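You operate a simulated robot arm through the tools that you are given. There is no shell and no other tool. Be economical: measure what you need, move in short steps, check, and stop when the job is done.

You are at the controls of a simulated robot arm. One attempt, no reset.

Task
Scour the cold disc clean, stand the blue beaker on it and set 40 C.
Fine: hot plate at the bench end; the yellow sponge goes back before the knob is turned; the plate stays on.

The check looks at the end state, three seconds after you hand in, the way a careful person would. Anything else that was tipped, shoved, dropped, spilled or broken makes it a failure.

Robot
A 6-joint arm with a two-finger parallel gripper, fixed in place. Base frame: the origin is at the foot of the arm, x ahead of it, y to its left, z up; the work surface is at about z = 0. Readings come in mm, degrees, newtons and seconds.
With the tool pointing down near the work surface it reaches from about 140 to 580 mm from the base axis. Its first joint turns from -66.0 to 66.0 degrees. Payload 2.1 kg.
Tool frame: the origin (TCP) lies between the finger pads and is the grasp point; the fingertips stand 30 mm ahead of it; z points along the fingers, y is the line along which they close. Largest opening 94 mm; finger width 28, thickness 10; the body of the gripper, 50 by 96 mm, starts 55 mm behind the TCP.
Orientation is that of the tool frame in the base frame, as [roll, pitch, yaw] about the fixed x, y, z axes, in that order (R = Rz(yaw) Ry(pitch) Rx(roll)). With the fingers straight down and closing along the base's y, the tool's x points along the base's -x, its y along +y and its z along -z.

Tools
- The arm moves only by the tool apply_moves. Its argument "targets" is a list that holds one entry, the list of rows, each a list of 7 numbers: the shift along the tool's x, y, z in units of 200 mm (1.0 is 200 mm), then the turn, a rotation vector about the tool's x, y, z in units of 90 degrees (1.0 is 90 degrees), then the closure in counts, from 0 (fully open) to 255 (shut). In form: [[[tx, ty, tz, wx, wy, wz, fingers], ...]]. A call has 1 to 8 rows; each row is the pose to reach, as a shift and turn from the pose commanded when the call began, along the tool's axes at that moment. A call with a number of a shift or a turn outside -1 to 1 is refused whole. Rows are played at 5 a second. More than 50 mm and 8.6 degrees between two rows, or a gripper value outside its range, and nothing of the call is played. Where a pose cannot be reached the arm comes as near as it can. A force on the tool above 40 N (or 10 N above the force at the start of the call, whichever is more), or a blocked arm, ends the call early, and 0.2 s more pass. Each finger travels about 72 mm/s and halts on what it meets, pressing with about 21 N; the grip force reading is that of the motor and also rises with nothing between the fingers. The clock runs only during rows and for 0.2 s after the last one: add rows that repeat a pose to give the fingers time. It gives the time, the measured TCP pose, the force on the tool (base axes), the opening and the grip force at its end, in the units of the frame above (readings bear some noise).
- Cameras (640 x 400 px; columns grow to the right, rows downward): "scene" is fixed at [71.8, -383.2, 495.7]; the picture's right is [0.60, -0.80, 0.00], its down [-0.37, -0.28, -0.89] and it looks along [0.71, 0.53, -0.46] (base axes); focal length 224 px, centre (320, 200). "wrist" rides on the gripper at [-37, 0, -58] in the tool frame; the picture's right is [0.00, -1.00, 0.00], its down [0.97, 0.00, -0.24] and it looks along [0.24, 0.00, 0.97] (tool axes); focal length 218 px, centre (320, 200). There is no depth. A picture from a camera that has moved, and an enlarged one, comes with that camera's place and axes in the base frame and with its lens.
- snapshot(camera): a new picture of that camera. The clock stands still meanwhile.
- inspect(camera, box): a new picture of the part [left, top, right, bottom] of that camera's present view, enlarged. The clock stands still meanwhile.
- finish_job(): hands the job in; it is judged then, once.

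Work in short steps. Places have to be worked out from the pictures, the camera data and where the tool is seen: move nearer, look again, correct. Check each grasp and each placing, and mend what went wrong. You have 120 turns and 84 pictures in all, those below and enlarged ones among them. Open the gripper and draw the arm clear of the work before you hand the job in, unless the task says otherwise; then end with one line.

The tools are called after "Emit:" by a JSON object that holds its "method" and its "body". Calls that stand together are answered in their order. apply_moves: Moves the arm, as the interface text tells. Its arguments: {"type":"object","properties":{"targets":{"type":"array"}},"required":["targets"]} The other tools are called the same way: snapshot (camera) takes a picture; inspect (camera, box) takes an enlarged picture of a part of a camera's view; finish_job () hands the job in.

At the start:

```text
t: 0.0
position: [251.0, -157.2, 410.3]
tool_rot: [180.0, 0.1, 180.0]
contact_force: [0.1, -0.4, 0.1]
gripper_width: 93.8
finger_force: 0.1
```

scene: 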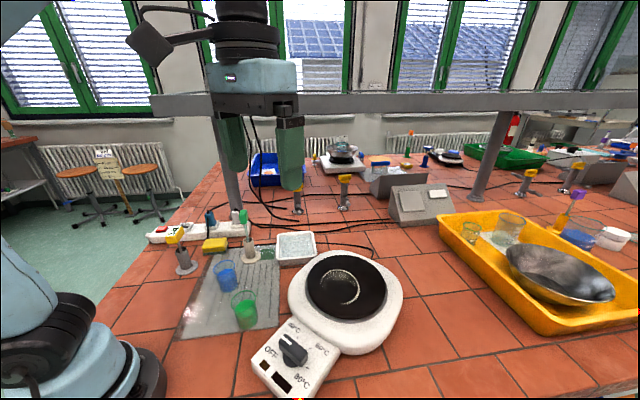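
wrist: 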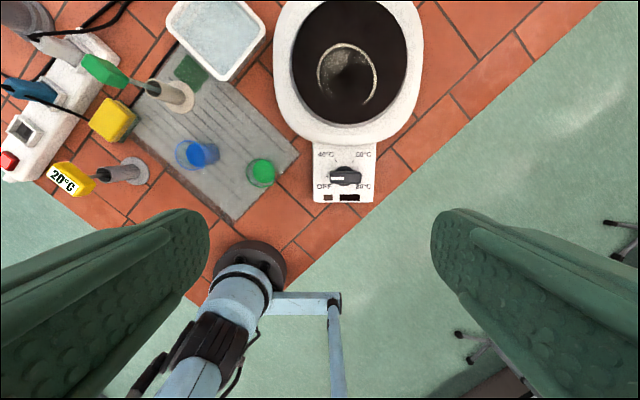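

I start with enlarged views of the work area to identify the plate, sponge, beakers and knob.

Emit:
{"method": "inspect", "body": {"camera": "scene", "box": [140, 200, 420, 400]}}

Emit:
{"method": "inspect", "body": {"camera": "wrist", "box": [0, 0, 440, 240]}}

Emit:
{"method": "inspect", "body": {"camera": "scene", "box": [240, 120, 640, 340]}}

```text
2.00 times, centred on (280, 300) of scene
camera zoom: at [71.8, -383.2, 495.7], right [0.6, -0.8, 0.0], down [-0.37, -0.28, -0.89], along [0.71, 0.53, -0.46], focal length 448 px, centre (400, 0)
```

zoom: 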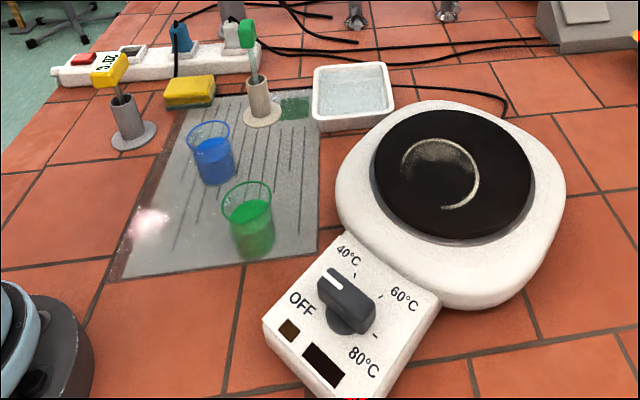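

```text
1.45 times, centred on (220, 120) of wrist
camera zoom: at [287.6, -157.6, 468.0], right [0.0, -1.0, 0.0], down [-0.97, 0.0, 0.24], along [-0.24, 0.0, -0.97], focal length 318 px, centre (466, 316)
```

zoom: 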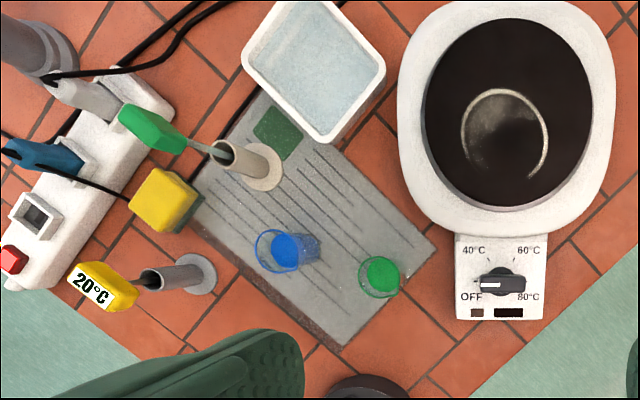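

```text
1.60 times, centred on (440, 230) of scene
camera zoom: at [71.8, -383.2, 495.7], right [0.6, -0.8, 0.0], down [-0.37, -0.28, -0.89], along [0.71, 0.53, -0.46], focal length 358 px, centre (128, 152)
```

zoom: 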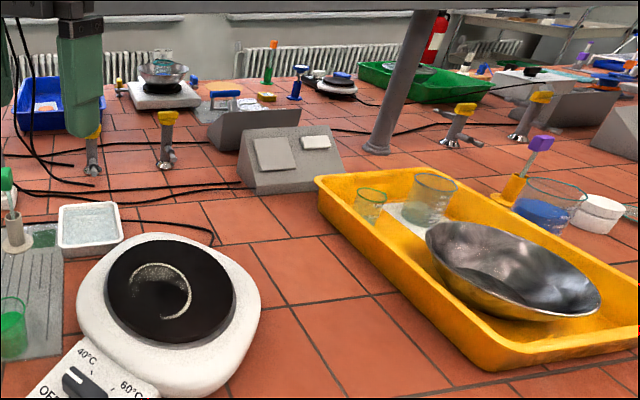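

The sponge is at about (335, 241), the blue beaker near (266, 105), the disc centre near (431, -200) and the knob near (229, -206). I move above the sponge for a closer look, staying above the thermometer tags, which top out at about 180.

Emit:
{"method": "apply_moves", "body": {"targets": [[[-0.057, 0.196, 0.08, 0, 0, 0, 0], [-0.114, 0.392, 0.16, 0, 0, 0, 0], [-0.171, 0.588, 0.24, 0, 0, 0, 0], [-0.228, 0.784, 0.32, 0, 0, 0, 0], [-0.285, 0.98, 0.4, 0, 0, 0, 0]]]}}

Emit:
{"method": "apply_moves", "body": {"targets": [[[-0.057, 0.196, 0.08, 0, 0, 0, 0], [-0.114, 0.392, 0.16, 0, 0, 0, 0], [-0.171, 0.588, 0.24, 0, 0, 0, 0], [-0.228, 0.784, 0.32, 0, 0, 0, 0], [-0.285, 0.98, 0.4, 0, 0, 0, 0]]]}}

Emit:
{"method": "snapshot", "body": {"camera": "wrist"}}

Emit:
{"method": "snapshot", "body": {"camera": "scene"}}

```text
t: 1.2
position: [309.9, 38.6, 330.3]
tool_rot: [180.0, 0.2, 180.0]
contact_force: [-0.3, -0.1, -0.3]
gripper_width: 93.8
finger_force: 0.0
```

```text
t: 2.4
position: [356.5, 203.6, 263.3]
tool_rot: [-179.9, 0.0, 177.0]
contact_force: [-0.7, 0.2, 0.5]
gripper_width: 93.9
finger_force: 0.0
```

```text
78 pictures are left
camera wrist: at [392.3, 200.9, 319.4], right [-0.05, -1.0, 0.0], down [-0.97, 0.05, 0.24], along [-0.24, 0.01, -0.97], focal length 218 px, centre (320, 200)
```

wrist: 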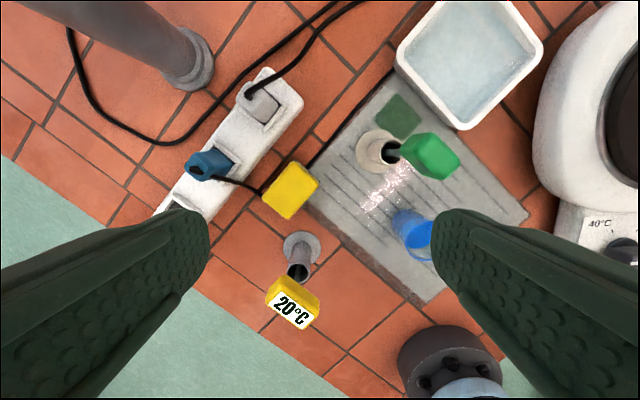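

```text
77 pictures are left
```

scene: 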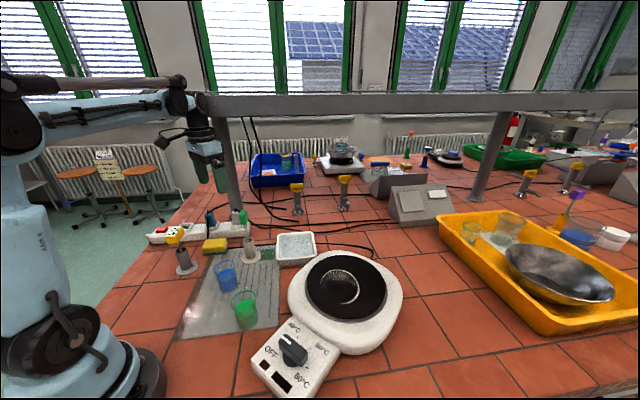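

The arm stopped short at (356, 204) with yaw off by 3 degrees and no contact. I check with a holding row whether it is lagging or limited.

Emit:
{"method": "apply_moves", "body": {"targets": [[[0, 0, 0, 0, 0, 0, 0], [0, 0, 0, 0, 0, 0, 0]]]}}

Emit:
{"method": "inspect", "body": {"camera": "wrist", "box": [150, 130, 470, 330]}}

```text
t: 3.0
position: [356.2, 203.5, 262.0]
tool_rot: [180.0, 0.1, 177.2]
contact_force: [-0.4, 0.4, -0.2]
gripper_width: 94.0
finger_force: 0.0
```

```text
2.00 times, centred on (310, 230) of wrist
camera zoom: at [392.2, 201.3, 319.1], right [-0.05, -1.0, 0.0], down [-0.97, 0.05, 0.24], along [-0.24, 0.01, -0.97], focal length 436 px, centre (340, 140)
```

zoom: 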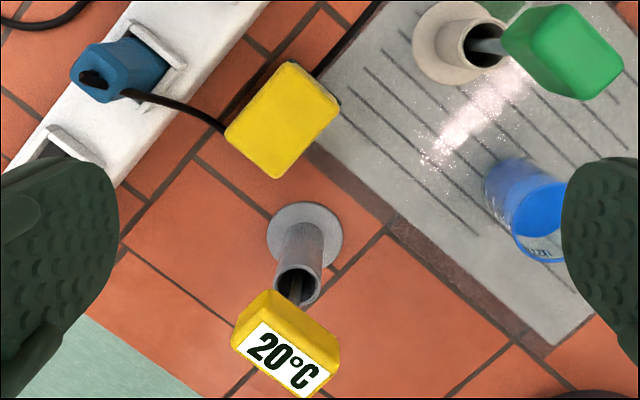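

The arm is holding on the planned path without force. I test with a small further move in y plus a small yaw turn, to see whether it is really blocked.

Emit:
{"method": "apply_moves", "body": {"targets": [[[0, 0.05, 0, 0, 0, 0.05, 0], [0, 0.1, 0, 0, 0, 0.1, 0], [0, 0.1, 0, 0, 0, 0.1, 0]]]}}

```text
t: 3.7
position: [354.6, 201.7, 262.4]
tool_rot: [-179.6, -0.1, 166.0]
contact_force: [-0.5, 0.3, -0.2]
gripper_width: 94.1
finger_force: 0.0
stopped in row 3: the arm was blocked; the commanded pose is now the measured one
```

Motion in +y is physically blocked. I look at what the arm is touching.

Emit:
{"method": "inspect", "body": {"camera": "scene", "box": [100, 60, 300, 200]}}

Emit:
{"method": "inspect", "body": {"camera": "scene", "box": [0, 40, 260, 280]}}

```text
2.86 times, centred on (200, 130) of scene
camera zoom: at [71.9, -383.1, 495.5], right [0.6, -0.8, 0.0], down [-0.37, -0.28, -0.89], along [0.71, 0.53, -0.46], focal length 639 px, centre (663, 400)
```

zoom: 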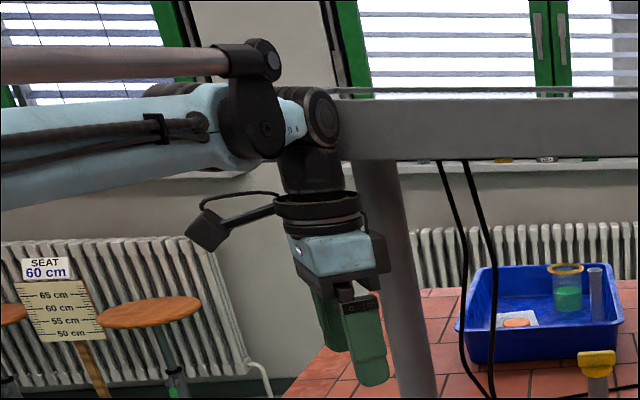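

```text
1.67 times, centred on (130, 160) of scene
camera zoom: at [71.9, -383.1, 495.5], right [0.6, -0.8, 0.0], down [-0.37, -0.28, -0.89], along [0.71, 0.53, -0.46], focal length 373 px, centre (637, 267)
```

zoom: 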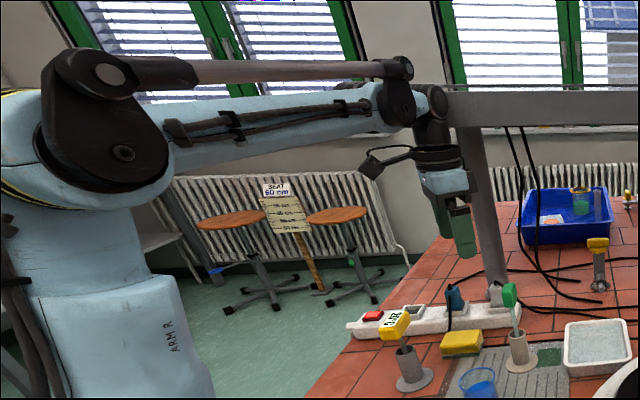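

Short-axis grip of the sponge needs yaw of about 140. The sponge is at (336, 243), roughly 40 x 67 mm. The block may come from the overhead beam at wrist-knuckle height, so I turn and descend here first, then test sideways motion lower down.

Emit:
{"method": "apply_moves", "body": {"targets": [[[0, 0, 0.1, 0, 0, 0.07, 0], [0, 0, 0.2, 0, 0, 0.14, 0], [0, 0, 0.3, 0, 0, 0.21, 0], [0, 0, 0.4, 0, 0, 0.28, 0], [0, 0, 0.4, 0, 0, 0.28, 0]]]}}

Emit:
{"method": "apply_moves", "body": {"targets": [[[0.03, 0.05, 0, 0, 0, 0, 0], [0.06, 0.1, 0, 0, 0, 0, 0], [0.06, 0.1, 0, 0, 0, 0, 0]]]}}

Emit:
{"method": "snapshot", "body": {"camera": "wrist"}}

```text
t: 4.9
position: [355.1, 203.7, 180.8]
tool_rot: [-179.6, 0.0, 140.8]
contact_force: [-0.2, 0.5, -0.3]
gripper_width: 93.9
finger_force: 0.1
```

```text
t: 5.7
position: [357.2, 227.3, 180.2]
tool_rot: [-179.6, 0.0, 140.9]
contact_force: [-0.8, 0.9, -0.8]
gripper_width: 93.9
finger_force: 0.1
```

```text
73 pictures are left
camera wrist: at [386.5, 203.2, 237.1], right [-0.63, -0.78, 0.01], down [-0.75, 0.61, 0.24], along [-0.19, 0.15, -0.97], focal length 218 px, centre (320, 200)
```

wrist: 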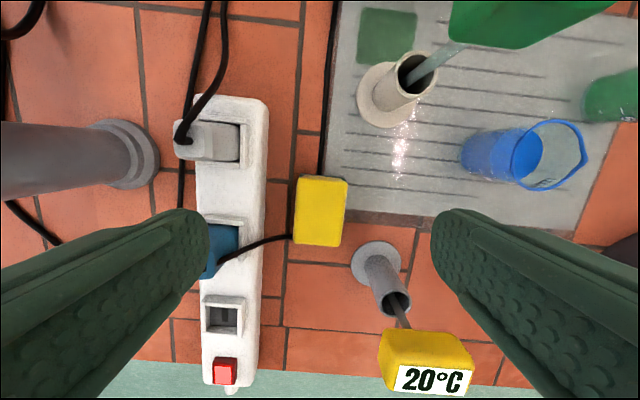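

Lower down the arm moves freely, so at this side I must stay below the height where it was blocked. I check the sponge thickness in the scene view.

Emit:
{"method": "inspect", "body": {"camera": "scene", "box": [180, 210, 300, 285]}}

```text
5.33 times, centred on (240, 248) of scene
camera zoom: at [71.8, -383.2, 495.7], right [0.6, -0.8, 0.0], down [-0.37, -0.28, -0.89], along [0.71, 0.53, -0.46], focal length 1193 px, centre (747, -53)
```

zoom: 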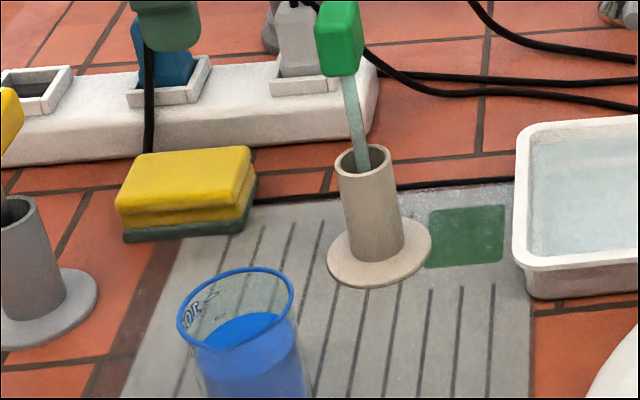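

The sponge is about 28 mm thick with its scouring side down. I move over it at yaw 136.5, set the opening to about 72, and descend to z 110 for a check.

Emit:
{"method": "apply_moves", "body": {"targets": [[[0.063, -0.002, 0.1, 0, 0, 0.025, 60], [0.126, -0.005, 0.2, 0, 0, 0.049, 60], [0.126, -0.005, 0.35, 0, 0, 0.049, 60], [0.126, -0.005, 0.35, 0, 0, 0.049, 60]]]}}

Emit:
{"method": "snapshot", "body": {"camera": "wrist"}}

```text
t: 6.7
position: [339.0, 240.6, 107.9]
tool_rot: [-179.7, -0.1, 136.4]
contact_force: [0.3, 0.0, 0.5]
gripper_width: 71.9
finger_force: 0.1
```

```text
71 pictures are left
camera wrist: at [365.0, 215.1, 165.9], right [-0.69, -0.72, 0.01], down [-0.7, 0.67, 0.24], along [-0.18, 0.16, -0.97], focal length 218 px, centre (320, 200)
```

wrist: 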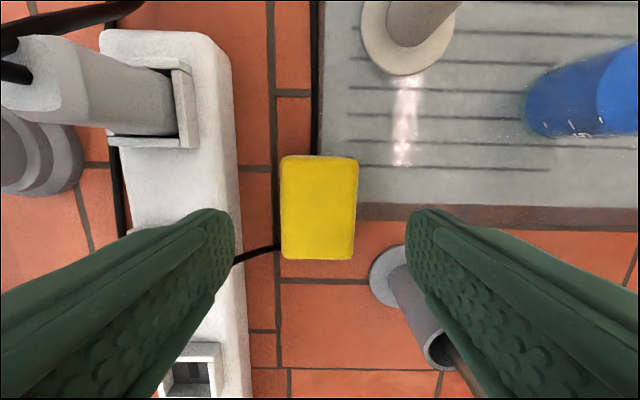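

The sponge is centred between the fingers. I descend to z 40 with an opening of about 66, then close in the next call.

Emit:
{"method": "apply_moves", "body": {"targets": [[[0.017, -0.005, 0.05, 0, 0, 0, 76], [0.017, -0.005, 0.15, 0, 0, 0, 76], [0.017, -0.005, 0.25, 0, 0, 0, 76], [0.017, -0.005, 0.34, 0, 0, 0, 76], [0.017, -0.005, 0.34, 0, 0, 0, 76]]]}}

Emit:
{"method": "snapshot", "body": {"camera": "wrist"}}

```text
t: 7.9
position: [335.5, 242.3, 41.6]
tool_rot: [-179.5, 0.0, 136.5]
contact_force: [0.4, 0.6, 0.0]
gripper_width: 65.9
finger_force: 0.1
```

```text
70 pictures are left
camera wrist: at [362.0, 216.3, 99.3], right [-0.69, -0.72, 0.01], down [-0.7, 0.67, 0.24], along [-0.18, 0.16, -0.97], focal length 218 px, centre (320, 200)
```

wrist: 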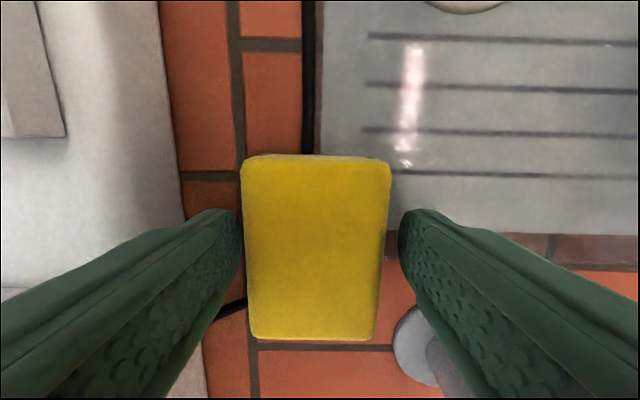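

The fingers straddle the sponge, so I close on it.

Emit:
{"method": "apply_moves", "body": {"targets": [[[0, 0, 0, 0, 0, 0, 255], [0, 0, 0, 0, 0, 0, 255], [0, 0, 0, 0, 0, 0, 255]]]}}

Emit:
{"method": "apply_moves", "body": {"targets": [[[0, 0, -0.1, 0, 0, 0, 255], [0, 0, -0.25, 0, 0, 0, 255], [0, 0, -0.45, 0, 0, 0, 255], [0, 0, -0.65, 0, 0, 0, 255], [0, 0, -0.65, 0, 0, 0, 255]]]}}

Emit:
{"method": "snapshot", "body": {"camera": "wrist"}}

Emit:
{"method": "inspect", "body": {"camera": "scene", "box": [120, 140, 320, 280]}}

```text
t: 8.7
position: [336.1, 241.9, 43.6]
tool_rot: [-179.6, 0.1, 136.5]
contact_force: [-0.2, 0.0, 0.2]
gripper_width: 48.7
finger_force: 20.5
```

```text
t: 9.9
position: [337.4, 242.8, 172.1]
tool_rot: [-179.6, 0.0, 136.5]
contact_force: [0.1, -0.5, -0.4]
gripper_width: 48.9
finger_force: 21.2
```

```text
69 pictures are left
camera wrist: at [363.4, 217.0, 229.0], right [-0.69, -0.72, 0.01], down [-0.7, 0.67, 0.24], along [-0.18, 0.16, -0.97], focal length 218 px, centre (320, 200)
```

wrist: 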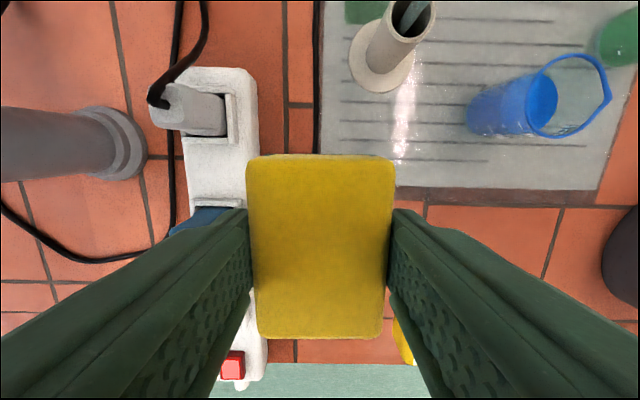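

```text
2.86 times, centred on (220, 210) of scene
camera zoom: at [71.8, -383.2, 495.7], right [0.6, -0.8, 0.0], down [-0.37, -0.28, -0.89], along [0.71, 0.53, -0.46], focal length 639 px, centre (606, 171)
```

zoom: 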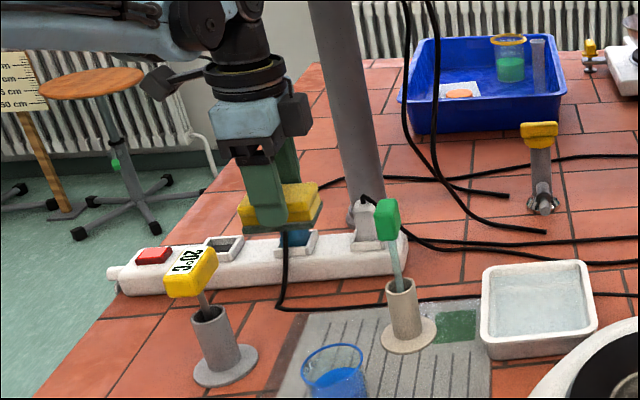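

The sponge is held at width 48.7 and hangs about 42 below the TCP. I pull back in -y, then rise, while turning the yaw back to 180.

Emit:
{"method": "apply_moves", "body": {"targets": [[[-0.094, -0.117, 0, 0, 0, -0.08, 255], [-0.188, -0.235, 0, 0, 0, -0.16, 255], [-0.188, -0.235, -0.15, 0, 0, -0.24, 255], [-0.188, -0.235, -0.3, 0, 0, -0.32, 255], [-0.188, -0.235, -0.45, 0, 0, -0.4, 255], [-0.188, -0.235, -0.45, 0, 0, -0.483, 255]]]}}

```text
t: 11.3
position: [331.5, 183.6, 262.1]
tool_rot: [-179.6, -0.2, -180.0]
contact_force: [-0.3, -1.0, -1.1]
gripper_width: 48.7
finger_force: 20.8
```

I travel at z 262 towards the disc.

Emit:
{"method": "apply_moves", "body": {"targets": [[[-0.045, -0.24, 0, 0, 0, 0, 255], [-0.09, -0.48, 0, 0, 0, 0, 255], [-0.135, -0.72, 0, 0, 0, 0, 255], [-0.175, -0.96, 0, 0, 0, 0, 255]]]}}

Emit:
{"method": "apply_moves", "body": {"targets": [[[-0.045, -0.24, 0, 0, 0, 0, 255], [-0.09, -0.48, 0, 0, 0, 0, 255], [-0.135, -0.72, 0, 0, 0, 0, 255], [-0.175, -0.96, 0, 0, 0, 0, 255], [-0.175, -0.96, 0, 0, 0, 0, 255]]]}}

Emit:
{"method": "snapshot", "body": {"camera": "wrist"}}

Emit:
{"method": "inspect", "body": {"camera": "scene", "box": [220, 220, 440, 400]}}

```text
t: 12.3
position: [368.7, -7.2, 262.7]
tool_rot: [-179.6, -0.3, 180.0]
contact_force: [0.6, 0.2, -0.4]
gripper_width: 49.0
finger_force: 21.1
```

```text
t: 13.5
position: [400.1, -201.1, 262.1]
tool_rot: [-179.7, -0.2, -180.0]
contact_force: [-0.2, 0.4, -0.4]
gripper_width: 48.9
finger_force: 20.9
```

```text
67 pictures are left
camera wrist: at [437.6, -200.7, 319.7], right [0.0, -1.0, 0.0], down [-0.97, 0.0, 0.24], along [-0.24, 0.0, -0.97], focal length 218 px, centre (320, 200)
```

wrist: 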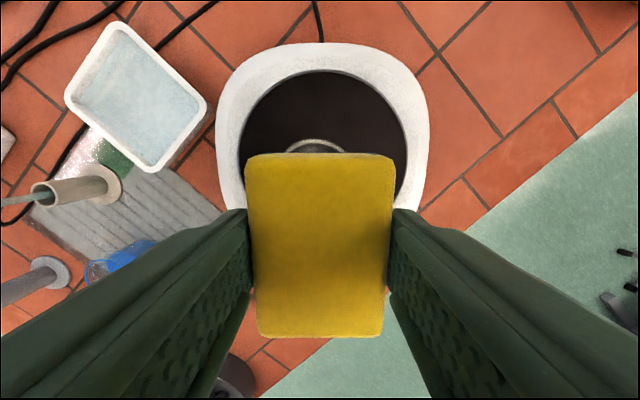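

```text
2.22 times, centred on (330, 310) of scene
camera zoom: at [71.7, -383.2, 495.7], right [0.6, -0.8, 0.0], down [-0.37, -0.28, -0.89], along [0.71, 0.53, -0.46], focal length 497 px, centre (298, -44)
```

zoom: 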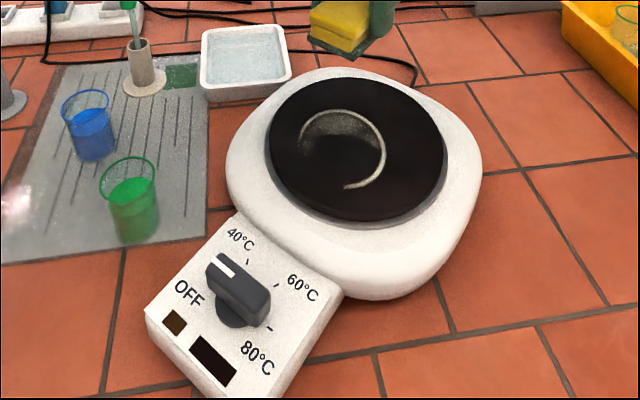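

The stain ring is centred near (405, -200) with a radius of about 50, and the disc surface is at roughly z 55-65. I go down to TCP z about 114 over it.

Emit:
{"method": "apply_moves", "body": {"targets": [[[-0.02, 0, 0.2, 0, 0, 0, 255], [-0.02, 0, 0.4, 0, 0, 0, 255], [-0.02, 0, 0.6, 0, 0, 0, 255], [-0.02, 0, 0.74, 0, 0, 0, 255], [-0.02, 0, 0.74, 0, 0, 0, 255]]]}}

Emit:
{"method": "inspect", "body": {"camera": "scene", "box": [220, 220, 440, 360]}}

```text
t: 14.7
position: [403.8, -201.4, 116.6]
tool_rot: [-179.7, -0.2, 179.9]
contact_force: [-0.2, 2.7, 34.8]
gripper_width: 48.9
finger_force: 20.8
```

```text
2.86 times, centred on (330, 290) of scene
camera zoom: at [71.6, -383.1, 495.8], right [0.6, -0.8, 0.0], down [-0.37, -0.28, -0.89], along [0.71, 0.53, -0.46], focal length 639 px, centre (291, -57)
```

zoom: 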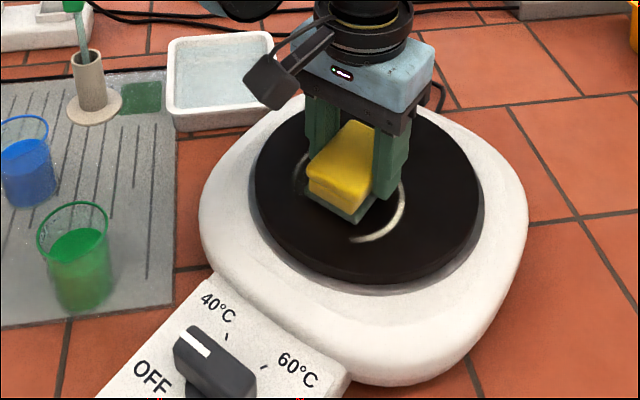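

The sponge is already in contact at TCP z 116.6 with 35 N, so the disc is at z about 74. I ease off a little to get a moderate pressing force.

Emit:
{"method": "apply_moves", "body": {"targets": [[[0, 0, -0.01, 0, 0, 0, 255], [0, 0, -0.01, 0, 0, 0, 255]]]}}

```text
t: 15.3
position: [403.9, -202.1, 117.8]
tool_rot: [-179.7, -0.2, 179.8]
contact_force: [-0.6, 0.3, -1.1]
gripper_width: 49.1
finger_force: 20.4
```

Contact is stiff, about 15 N per mm. I press in by about 1 mm and start scouring strokes along x.

Emit:
{"method": "apply_moves", "body": {"targets": [[[0, 0, 0.005, 0, 0, 0, 255], [0.1, 0, 0.005, 0, 0, 0, 255], [0.18, 0, 0.005, 0, 0, 0, 255], [0.08, 0, 0.005, 0, 0, 0, 255], [-0.02, 0, 0.005, 0, 0, 0, 255], [-0.12, 0, 0.005, 0, 0, 0, 255], [-0.18, 0, 0.005, 0, 0, 0, 255]]]}}

Emit:
{"method": "inspect", "body": {"camera": "scene", "box": [220, 220, 440, 360]}}

```text
t: 16.9
position: [439.3, -202.0, 116.2]
tool_rot: [-179.7, -0.5, 179.9]
contact_force: [-16.9, -0.8, 21.9]
gripper_width: 48.8
finger_force: 21.3
```

```text
2.86 times, centred on (330, 290) of scene
camera zoom: at [71.6, -383.2, 495.7], right [0.6, -0.8, 0.0], down [-0.37, -0.28, -0.89], along [0.71, 0.53, -0.46], focal length 639 px, centre (291, -57)
```

zoom: 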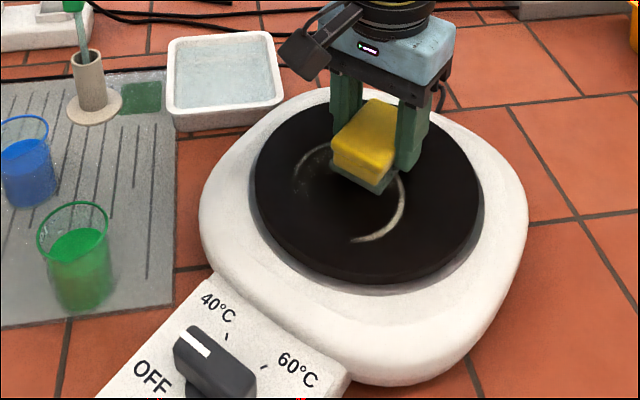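

Contact force is 22 N, which is a good scrubbing load. Next come the bands at y about -232, then across to y about -165.

Emit:
{"method": "apply_moves", "body": {"targets": [[[0, -0.08, 0, 0, 0, 0, 255], [0, -0.15, 0, 0, 0, 0, 255], [0.1, -0.15, 0, 0, 0, 0, 255], [0.2, -0.15, 0, 0, 0, 0, 255], [0.3, -0.15, 0, 0, 0, 0, 255], [0.38, -0.15, 0, 0, 0, 0, 255], [0.3, -0.15, 0, 0, 0, 0, 255], [0.2, -0.15, 0, 0, 0, 0, 255]]]}}

Emit:
{"method": "apply_moves", "body": {"targets": [[[0, 0.1, 0, 0, 0, 0, 255], [0, 0.2, 0, 0, 0, 0, 255], [0, 0.3, 0, 0, 0, 0, 255], [0, 0.36, 0, 0, 0, 0, 255], [0.1, 0.36, 0, 0, 0, 0, 255], [0.16, 0.36, 0, 0, 0, 0, 255], [0.06, 0.36, 0, 0, 0, 0, 255], [-0.04, 0.36, 0, 0, 0, 0, 255]]]}}

Emit:
{"method": "inspect", "body": {"camera": "scene", "box": [220, 220, 440, 360]}}

```text
t: 18.7
position: [400.8, -232.2, 117.2]
tool_rot: [-179.7, -0.3, 179.9]
contact_force: [-0.4, 0.4, -1.0]
gripper_width: 49.0
finger_force: 21.5
```

```text
t: 20.5
position: [407.4, -158.5, 116.0]
tool_rot: [-179.7, -0.1, 179.9]
contact_force: [0.2, 0.2, 0.3]
gripper_width: 48.9
finger_force: 20.8
```

```text
2.86 times, centred on (330, 290) of scene
camera zoom: at [71.7, -383.2, 495.7], right [0.6, -0.8, 0.0], down [-0.37, -0.28, -0.89], along [0.71, 0.53, -0.46], focal length 639 px, centre (291, -57)
```

zoom: 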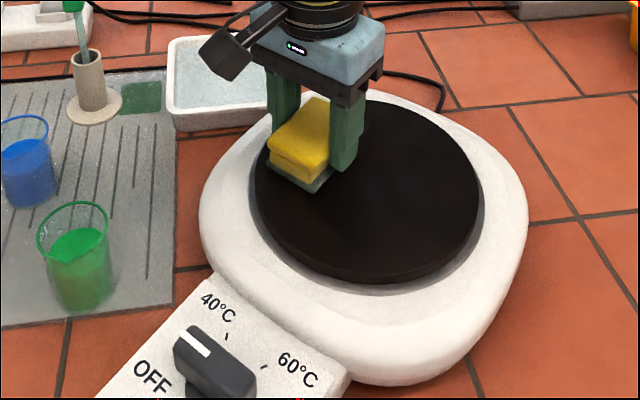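

Most of the stain is gone, but the force has dropped to 0. I press in by 1 mm and finish this band and a diagonal pass before looking.

Emit:
{"method": "apply_moves", "body": {"targets": [[[0, 0, 0.006, 0, 0, 0, 255], [-0.1, 0, 0.006, 0, 0, 0, 255], [-0.17, 0, 0.006, 0, 0, 0, 255], [-0.05, 0, 0.006, 0, 0, 0, 255], [0.05, 0, 0.006, 0, 0, 0, 255], [0.15, 0, 0.006, 0, 0, 0, 255], [0.15, -0.1, 0.006, 0, 0, 0, 255], [0.05, -0.15, 0.006, 0, 0, 0, 255]]]}}

Emit:
{"method": "apply_moves", "body": {"targets": [[[0, 0, -0.2, 0, 0, 0, 255], [0.2, 0, -0.4, 0, 0, 0, 255], [0.4, 0, -0.6, 0, 0, 0, 255], [0.6, 0, -0.72, 0, 0, 0, 255], [0.6, 0, -0.72, 0, 0, 0, 255]]]}}

Emit:
{"method": "snapshot", "body": {"camera": "wrist"}}

Emit:
{"method": "inspect", "body": {"camera": "scene", "box": [260, 230, 420, 340]}}

```text
t: 22.3
position: [395.0, -190.8, 116.4]
tool_rot: [-179.8, -0.7, 179.8]
contact_force: [-22.1, 6.9, 28.0]
gripper_width: 49.0
finger_force: 21.4
```

```text
refused: row 2 steps farther than a row can; nothing moved
```

```text
62 pictures are left
camera wrist: at [432.2, -190.1, 172.6], right [0.0, -1.0, 0.0], down [-0.97, 0.0, 0.25], along [-0.25, 0.0, -0.97], focal length 218 px, centre (320, 200)
```

wrist: 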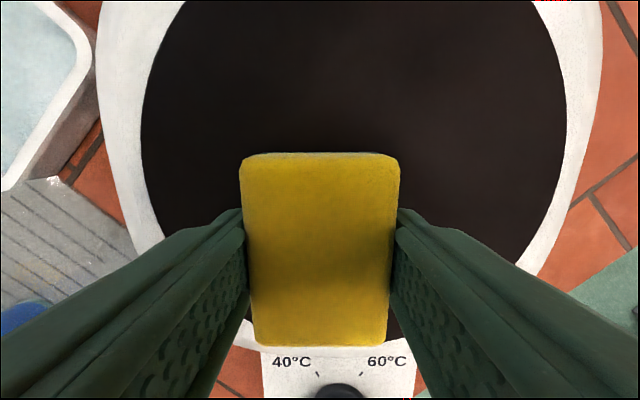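

```text
3.64 times, centred on (340, 285) of scene
camera zoom: at [71.6, -383.2, 495.7], right [0.6, -0.8, 0.0], down [-0.37, -0.28, -0.89], along [0.71, 0.53, -0.46], focal length 814 px, centre (247, -109)
```

zoom: 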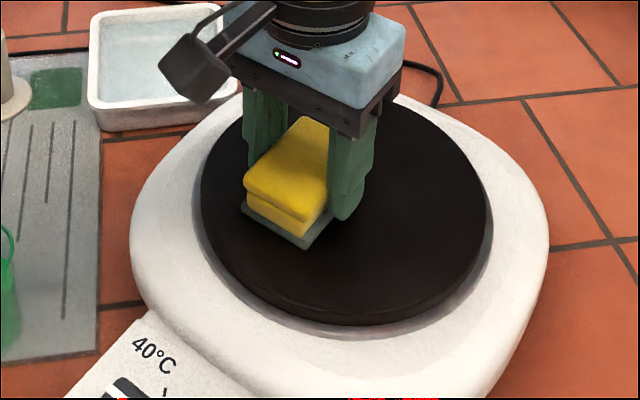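

Visible areas are clean. I lift and pull back so the whole disc can be seen.

Emit:
{"method": "apply_moves", "body": {"targets": [[[0, 0, -0.2, 0, 0, 0, 255], [0.1, 0.05, -0.4, 0, 0, 0, 255], [0.2, 0.15, -0.55, 0, 0, 0, 255], [0.3, 0.3, -0.7, 0, 0, 0, 255], [0.35, 0.5, -0.72, 0, 0, 0, 255], [0.35, 0.7, -0.72, 0, 0, 0, 255], [0.35, 0.7, -0.72, 0, 0, 0, 255]]]}}

Emit:
{"method": "inspect", "body": {"camera": "scene", "box": [260, 230, 420, 340]}}

Emit:
{"method": "snapshot", "body": {"camera": "wrist"}}

```text
t: 23.9
position: [328.0, -48.6, 259.0]
tool_rot: [-179.8, -0.3, 179.9]
contact_force: [0.1, 1.0, -0.5]
gripper_width: 48.9
finger_force: 21.1
```

```text
3.64 times, centred on (340, 285) of scene
camera zoom: at [71.8, -383.2, 495.7], right [0.6, -0.8, 0.0], down [-0.37, -0.28, -0.89], along [0.71, 0.53, -0.46], focal length 814 px, centre (247, -109)
```

zoom: 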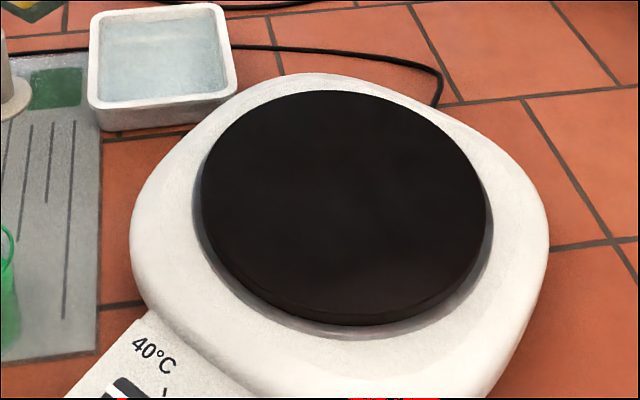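

```text
59 pictures are left
camera wrist: at [364.3, -48.0, 317.0], right [0.0, -1.0, 0.0], down [-0.97, 0.0, 0.24], along [-0.24, 0.0, -0.97], focal length 218 px, centre (320, 200)
```

wrist: 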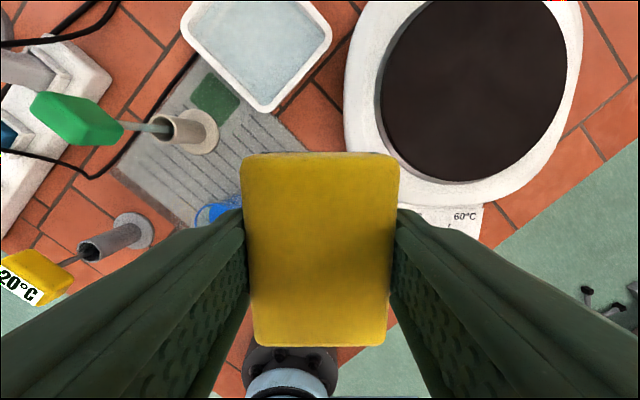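

I check closely for faint residue before returning the sponge.

Emit:
{"method": "inspect", "body": {"camera": "scene", "box": [300, 245, 390, 325]}}

Emit:
{"method": "inspect", "body": {"camera": "wrist", "box": [360, 0, 600, 190]}}

```text
5.00 times, centred on (345, 285) of scene
camera zoom: at [71.8, -383.2, 495.7], right [0.6, -0.8, 0.0], down [-0.37, -0.28, -0.89], along [0.71, 0.53, -0.46], focal length 1119 px, centre (195, -225)
```

zoom: 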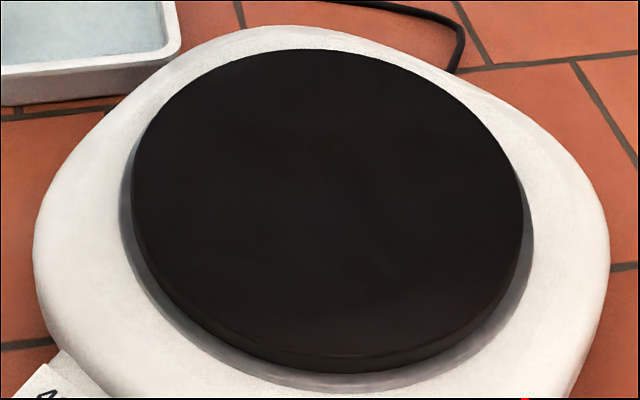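

```text
2.11 times, centred on (480, 95) of wrist
camera zoom: at [364.3, -48.0, 317.0], right [0.0, -1.0, 0.0], down [-0.97, 0.0, 0.24], along [-0.24, 0.0, -0.97], focal length 460 px, centre (-17, 421)
```

zoom: 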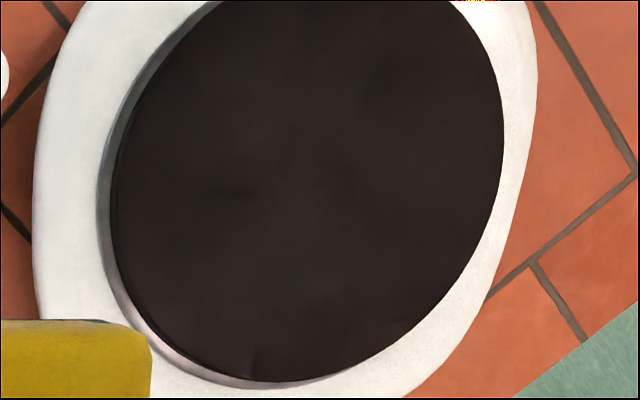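

The disc is clean. I return the sponge by the same route in reverse.

Emit:
{"method": "apply_moves", "body": {"targets": [[[0, 0.24, 0, 0, 0, 0, 255], [0, 0.48, 0, 0, 0, 0, 255], [0, 0.72, 0, 0, 0, 0, 255], [0, 0.96, 0, 0, 0, 0, 255]]]}}

Emit:
{"method": "apply_moves", "body": {"targets": [[[0, 0.1, 0, 0, 0, 0.08, 255], [0, 0.2, 0, 0, 0, 0.16, 255], [0, 0.2, 0.15, 0, 0, 0.24, 255], [0, 0.2, 0.3, 0, 0, 0.32, 255], [0, 0.2, 0.44, 0, 0, 0.4, 255], [0, 0.2, 0.44, 0, 0, 0.482, 255], [0, 0.2, 0.44, 0, 0, 0.482, 255]]]}}

```text
t: 24.9
position: [327.9, 143.7, 259.1]
tool_rot: [-179.8, -0.2, 179.9]
contact_force: [0.2, -0.6, -0.1]
gripper_width: 49.0
finger_force: 21.0
```

```text
t: 26.5
position: [328.4, 181.6, 168.9]
tool_rot: [-179.5, 0.0, 136.4]
contact_force: [1.3, -0.7, -0.9]
gripper_width: 48.9
finger_force: 20.8
```

Now over the original spot, and down to z about 60.

Emit:
{"method": "apply_moves", "body": {"targets": [[[0.09, 0.122, 0, 0, 0, 0, 255], [0.18, 0.245, 0, 0, 0, 0, 255], [0.18, 0.245, 0.2, 0, 0, 0, 255], [0.18, 0.245, 0.4, 0, 0, 0, 255], [0.18, 0.245, 0.54, 0, 0, 0, 255], [0.18, 0.245, 0.54, 0, 0, 0, 255]]]}}

Emit:
{"method": "snapshot", "body": {"camera": "wrist"}}

```text
t: 27.9
position: [337.1, 241.3, 61.3]
tool_rot: [-179.6, 0.1, 136.5]
contact_force: [-0.4, -0.6, -0.4]
gripper_width: 49.0
finger_force: 20.9
```

```text
56 pictures are left
camera wrist: at [363.5, 216.5, 118.6], right [-0.69, -0.73, 0.01], down [-0.7, 0.67, 0.24], along [-0.18, 0.16, -0.97], focal length 218 px, centre (320, 200)
```

wrist: 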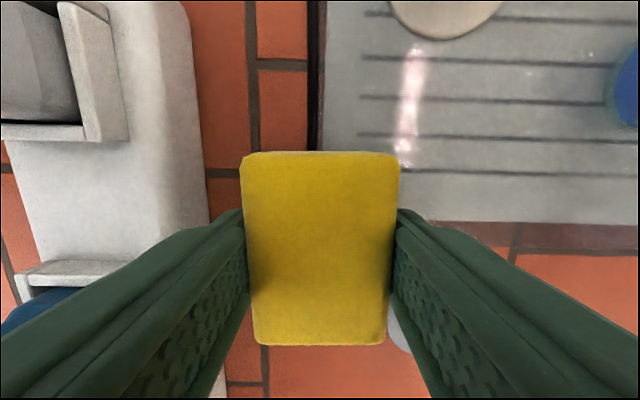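

I lower it to the surface (TCP about 43).

Emit:
{"method": "apply_moves", "body": {"targets": [[[0.005, 0, 0.04, 0, 0, 0, 255], [0.005, 0, 0.07, 0, 0, 0, 255], [0.005, 0, 0.088, 0, 0, 0, 255], [0.005, 0, 0.088, 0, 0, 0, 255]]]}}

```text
t: 28.9
position: [336.0, 242.2, 44.4]
tool_rot: [-179.6, 0.0, 136.5]
contact_force: [0.4, 0.4, 0.2]
gripper_width: 48.8
finger_force: 20.9
```

No contact yet, so I go down 1-2 mm more.

Emit:
{"method": "apply_moves", "body": {"targets": [[[0, 0, 0.006, 0, 0, 0, 255], [0, 0, 0.006, 0, 0, 0, 255]]]}}

```text
t: 29.5
position: [334.4, 242.1, 43.5]
tool_rot: [-179.6, -0.1, 136.6]
contact_force: [-0.4, 0.0, -0.4]
gripper_width: 48.9
finger_force: 21.2
```

Emit:
{"method": "apply_moves", "body": {"targets": [[[0, 0, 0.006, 0, 0, 0, 255], [0, 0, 0.006, 0, 0, 0, 255]]]}}

```text
t: 30.1
position: [334.1, 242.7, 42.5]
tool_rot: [-179.6, 0.0, 136.4]
contact_force: [-0.6, 0.1, -0.6]
gripper_width: 48.9
finger_force: 20.9
```

The height now matches that of the original grasp. I release to the same 66 mm opening and then rise.

Emit:
{"method": "apply_moves", "body": {"targets": [[[0, 0, 0.003, 0, 0, 0, 76], [0, 0, 0.003, 0, 0, 0, 76], [0, 0, 0.003, 0, 0, 0, 76]]]}}

Emit:
{"method": "apply_moves", "body": {"targets": [[[0, 0, -0.1, 0, 0, 0, 76], [0, 0, -0.3, 0, 0, 0, 76], [0, 0, -0.5, 0, 0, 0, 76], [0, 0, -0.65, 0, 0, 0, 76], [0, 0, -0.65, 0, 0, 0, 76]]]}}

Emit:
{"method": "snapshot", "body": {"camera": "wrist"}}

Emit:
{"method": "inspect", "body": {"camera": "scene", "box": [140, 200, 320, 330]}}

```text
t: 30.9
position: [334.9, 243.8, 42.3]
tool_rot: [-179.6, 0.0, 136.5]
contact_force: [-0.4, -0.1, 0.0]
gripper_width: 65.9
finger_force: 0.0
```

```text
t: 32.1
position: [335.2, 244.5, 170.7]
tool_rot: [-179.6, 0.0, 136.5]
contact_force: [-0.1, 0.3, 0.3]
gripper_width: 66.1
finger_force: 0.0
```

```text
55 pictures are left
camera wrist: at [361.8, 219.3, 229.0], right [-0.69, -0.73, 0.01], down [-0.7, 0.67, 0.24], along [-0.18, 0.16, -0.97], focal length 218 px, centre (320, 200)
```

wrist: 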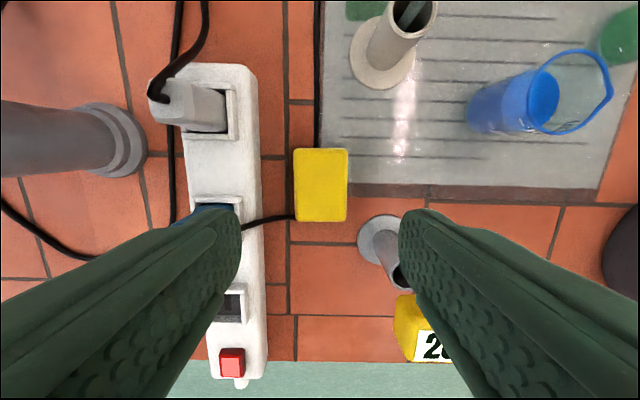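

```text
3.08 times, centred on (230, 265) of scene
camera zoom: at [71.8, -383.2, 495.7], right [0.6, -0.8, 0.0], down [-0.37, -0.28, -0.89], along [0.71, 0.53, -0.46], focal length 688 px, centre (597, 0)
```

zoom: 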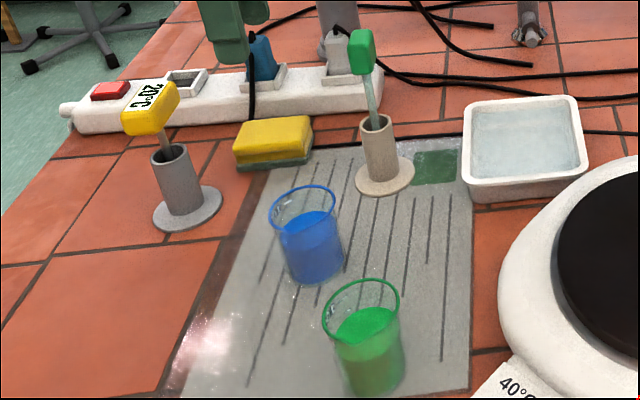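

The sponge is back in its original place. The blue beaker stands at about (270, 73), about 80 tall with a 54 mm rim and a spout towards (-x, -y). I back away, rise and go above it.

Emit:
{"method": "apply_moves", "body": {"targets": [[[-0.094, -0.117, 0, 0, 0, -0.08, 40], [-0.188, -0.235, 0, 0, 0, -0.16, 20], [-0.188, -0.235, -0.15, 0, 0, -0.24, 0], [-0.188, -0.235, -0.3, 0, 0, -0.32, 0], [-0.188, -0.235, -0.4, 0, 0, -0.4, 0], [-0.188, -0.235, -0.4, 0, 0, -0.483, 0]]]}}

Emit:
{"method": "apply_moves", "body": {"targets": [[[0.06, -0.2, 0, 0, 0, 0, 0], [0.12, -0.4, 0, 0, 0, 0, 0], [0.15, -0.56, 0, 0, 0, 0, 0], [0.15, -0.56, 0, 0, 0, 0, 0]]]}}

Emit:
{"method": "snapshot", "body": {"camera": "wrist"}}

```text
t: 33.5
position: [329.6, 186.3, 250.2]
tool_rot: [-179.7, -0.2, -179.8]
contact_force: [-0.1, -0.2, -0.7]
gripper_width: 94.2
finger_force: 0.0
```

```text
t: 34.5
position: [299.9, 71.4, 251.1]
tool_rot: [-179.7, -0.2, -179.9]
contact_force: [-0.9, -0.4, 0.1]
gripper_width: 94.3
finger_force: 0.0
```

```text
53 pictures are left
camera wrist: at [336.6, 72.1, 308.6], right [0.0, -1.0, 0.0], down [-0.97, 0.0, 0.24], along [-0.24, 0.0, -0.97], focal length 218 px, centre (320, 200)
```

wrist: 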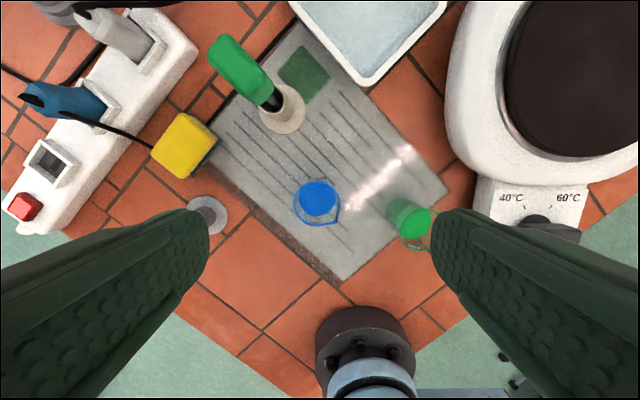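

Emit:
{"method": "inspect", "body": {"camera": "wrist", "box": [270, 155, 370, 255]}}

```text
4.00 times, centred on (320, 205) of wrist
camera zoom: at [336.6, 72.1, 308.6], right [0.0, -1.0, 0.0], down [-0.97, 0.0, 0.24], along [-0.24, 0.0, -0.97], focal length 873 px, centre (320, 180)
```

zoom: 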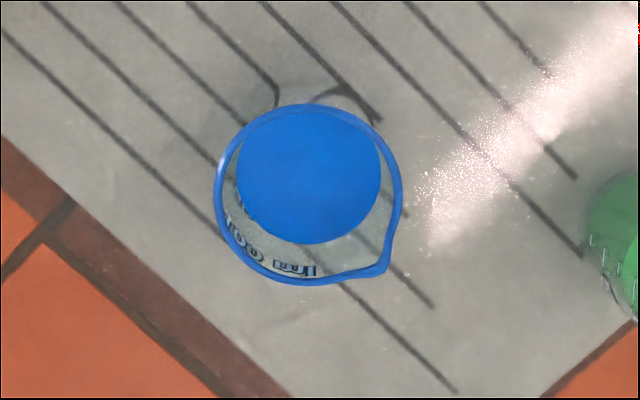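

The beaker centre is at (275, 75.5) with a rim of about 51 mm and the spout at 45 degrees. I turn to yaw 225 so the fingers close across the spout direction, and go to z 120 above it.

Emit:
{"method": "apply_moves", "body": {"targets": [[[0.06, 0.01, 0.1, 0, 0, -0.083, 0], [0.125, 0.02, 0.2, 0, 0, -0.167, 0], [0.125, 0.02, 0.3, 0, 0, -0.25, 0], [0.125, 0.02, 0.4, 0, 0, -0.333, 0], [0.125, 0.02, 0.5, 0, 0, -0.417, 0], [0.125, 0.02, 0.6, 0, 0, -0.5, 0], [0.125, 0.02, 0.65, 0, 0, -0.5, 0], [0.125, 0.02, 0.65, 0, 0, -0.5, 0]]]}}

Emit:
{"method": "snapshot", "body": {"camera": "wrist"}}

Emit:
{"method": "inspect", "body": {"camera": "scene", "box": [140, 180, 320, 330]}}

```text
t: 36.3
position: [276.1, 76.1, 122.8]
tool_rot: [180.0, -0.4, -134.9]
contact_force: [0.5, 0.5, 1.2]
gripper_width: 93.9
finger_force: 0.0
```

```text
51 pictures are left
camera wrist: at [301.3, 102.5, 179.9], right [0.71, -0.71, 0.0], down [-0.68, -0.69, 0.25], along [-0.17, -0.17, -0.97], focal length 218 px, centre (320, 200)
```

wrist: 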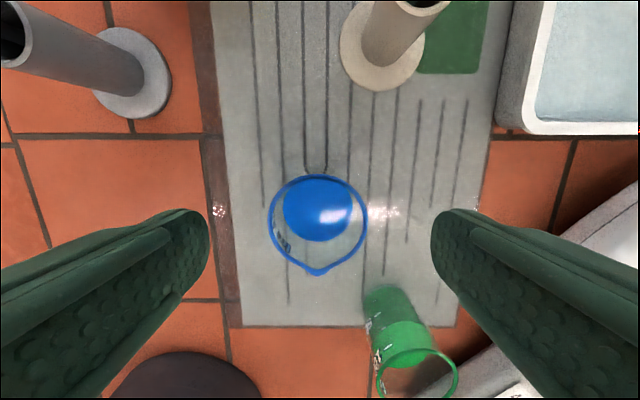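

```text
2.67 times, centred on (230, 255) of scene
camera zoom: at [71.7, -383.2, 495.7], right [0.6, -0.8, 0.0], down [-0.37, -0.28, -0.89], along [0.71, 0.53, -0.46], focal length 597 px, centre (560, 53)
```

zoom: 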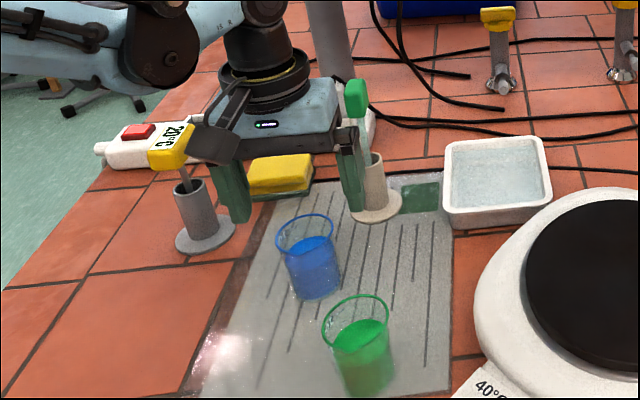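

The fingers are centred on the beaker and their landing spots are clear. I descend to z 45.

Emit:
{"method": "apply_moves", "body": {"targets": [[[0.004, 0.007, 0.1, 0, 0, 0, 0], [0.004, 0.007, 0.2, 0, 0, 0, 0], [0.004, 0.007, 0.3, 0, 0, 0, 0], [0.004, 0.007, 0.385, 0, 0, 0, 0], [0.004, 0.007, 0.385, 0, 0, 0, 0]]]}}

Emit:
{"method": "snapshot", "body": {"camera": "wrist"}}

```text
t: 37.5
position: [273.2, 75.8, 46.3]
tool_rot: [-179.9, -0.4, -135.0]
contact_force: [-1.4, 0.0, -0.5]
gripper_width: 94.0
finger_force: 0.0
```

```text
49 pictures are left
camera wrist: at [299.4, 102.4, 103.1], right [0.71, -0.71, 0.0], down [-0.69, -0.69, 0.25], along [-0.17, -0.17, -0.97], focal length 218 px, centre (320, 200)
```

wrist: 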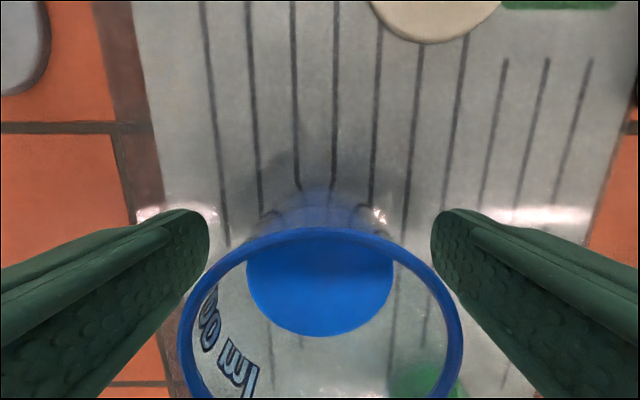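

The beaker is centred between the fingers. I close in stages.

Emit:
{"method": "apply_moves", "body": {"targets": [[[0, 0, 0, 0, 0, 0, 50], [0, 0, 0, 0, 0, 0, 95], [0, 0, 0, 0, 0, 0, 115], [0, 0, 0, 0, 0, 0, 140], [0, 0, 0, 0, 0, 0, 200], [0, 0, 0, 0, 0, 0, 255], [0, 0, 0, 0, 0, 0, 255]]]}}

Emit:
{"method": "apply_moves", "body": {"targets": [[[0, 0, -0.05, 0, 0, 0, 255], [0, 0, -0.1, 0, 0, 0, 255], [0, 0, -0.15, 0, 0, 0, 255], [0, 0, -0.15, 0, 0, 0, 255]]]}}

Emit:
{"method": "snapshot", "body": {"camera": "wrist"}}

Emit:
{"method": "inspect", "body": {"camera": "scene", "box": [140, 180, 320, 330]}}

```text
t: 39.1
position: [272.7, 75.5, 45.9]
tool_rot: [180.0, -0.5, -135.0]
contact_force: [-0.5, 0.6, -0.9]
gripper_width: 52.0
finger_force: 20.9
```

```text
t: 40.1
position: [274.9, 76.1, 75.8]
tool_rot: [179.9, -0.5, -135.1]
contact_force: [-0.3, 0.0, -1.9]
gripper_width: 51.8
finger_force: 20.9
```

```text
48 pictures are left
camera wrist: at [299.7, 102.6, 133.2], right [0.71, -0.71, 0.0], down [-0.69, -0.69, 0.25], along [-0.17, -0.17, -0.97], focal length 218 px, centre (320, 200)
```

wrist: 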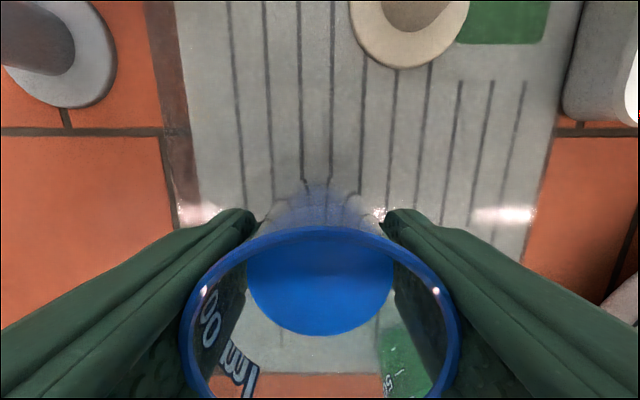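

```text
2.67 times, centred on (230, 255) of scene
camera zoom: at [71.8, -383.2, 495.7], right [0.6, -0.8, 0.0], down [-0.37, -0.28, -0.89], along [0.71, 0.53, -0.46], focal length 597 px, centre (560, 53)
```

zoom: 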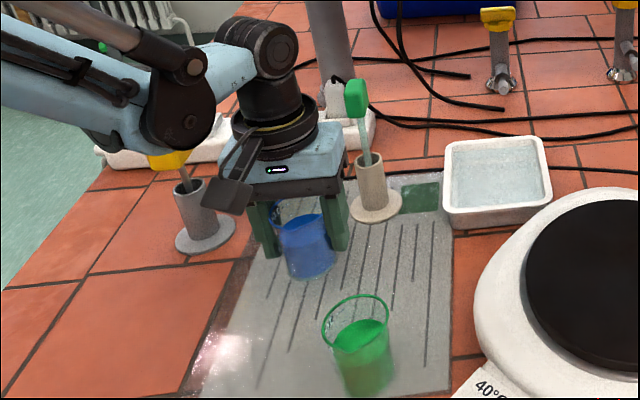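

The beaker is lifted level and held at 52 mm. I raise it gently to z about 196.

Emit:
{"method": "apply_moves", "body": {"targets": [[[0, 0, -0.05, 0, 0, 0, 255], [0, 0, -0.12, 0, 0, 0, 255], [0, 0, -0.2, 0, 0, 0, 255], [0, 0, -0.29, 0, 0, 0, 255], [0, 0, -0.38, 0, 0, 0, 255], [0, 0, -0.47, 0, 0, 0, 255], [0, 0, -0.55, 0, 0, 0, 255], [0, 0, -0.6, 0, 0, 0, 255]]]}}

Emit:
{"method": "apply_moves", "body": {"targets": [[[0.03, -0.04, 0, 0, 0, 0.06, 255], [0.08, -0.12, 0, 0, 0, 0.12, 255], [0.14, -0.21, 0, 0, 0, 0.19, 255], [0.2, -0.31, 0, 0, 0, 0.26, 255], [0.26, -0.41, 0, 0, 0, 0.33, 255], [0.32, -0.5, 0, 0, 0, 0.4, 255], [0.37, -0.56, 0, 0, 0, 0.46, 255], [0.39, -0.6, 0, 0, 0, 0.5, 255]]]}}

```text
t: 41.9
position: [274.2, 76.8, 196.8]
tool_rot: [-179.9, -0.3, -134.9]
contact_force: [-0.7, -0.1, -1.4]
gripper_width: 52.0
finger_force: 21.0
```

```text
t: 43.7
position: [302.1, -62.8, 196.0]
tool_rot: [-179.8, -0.2, -179.9]
contact_force: [-0.3, 0.0, -1.5]
gripper_width: 52.0
finger_force: 20.3
```

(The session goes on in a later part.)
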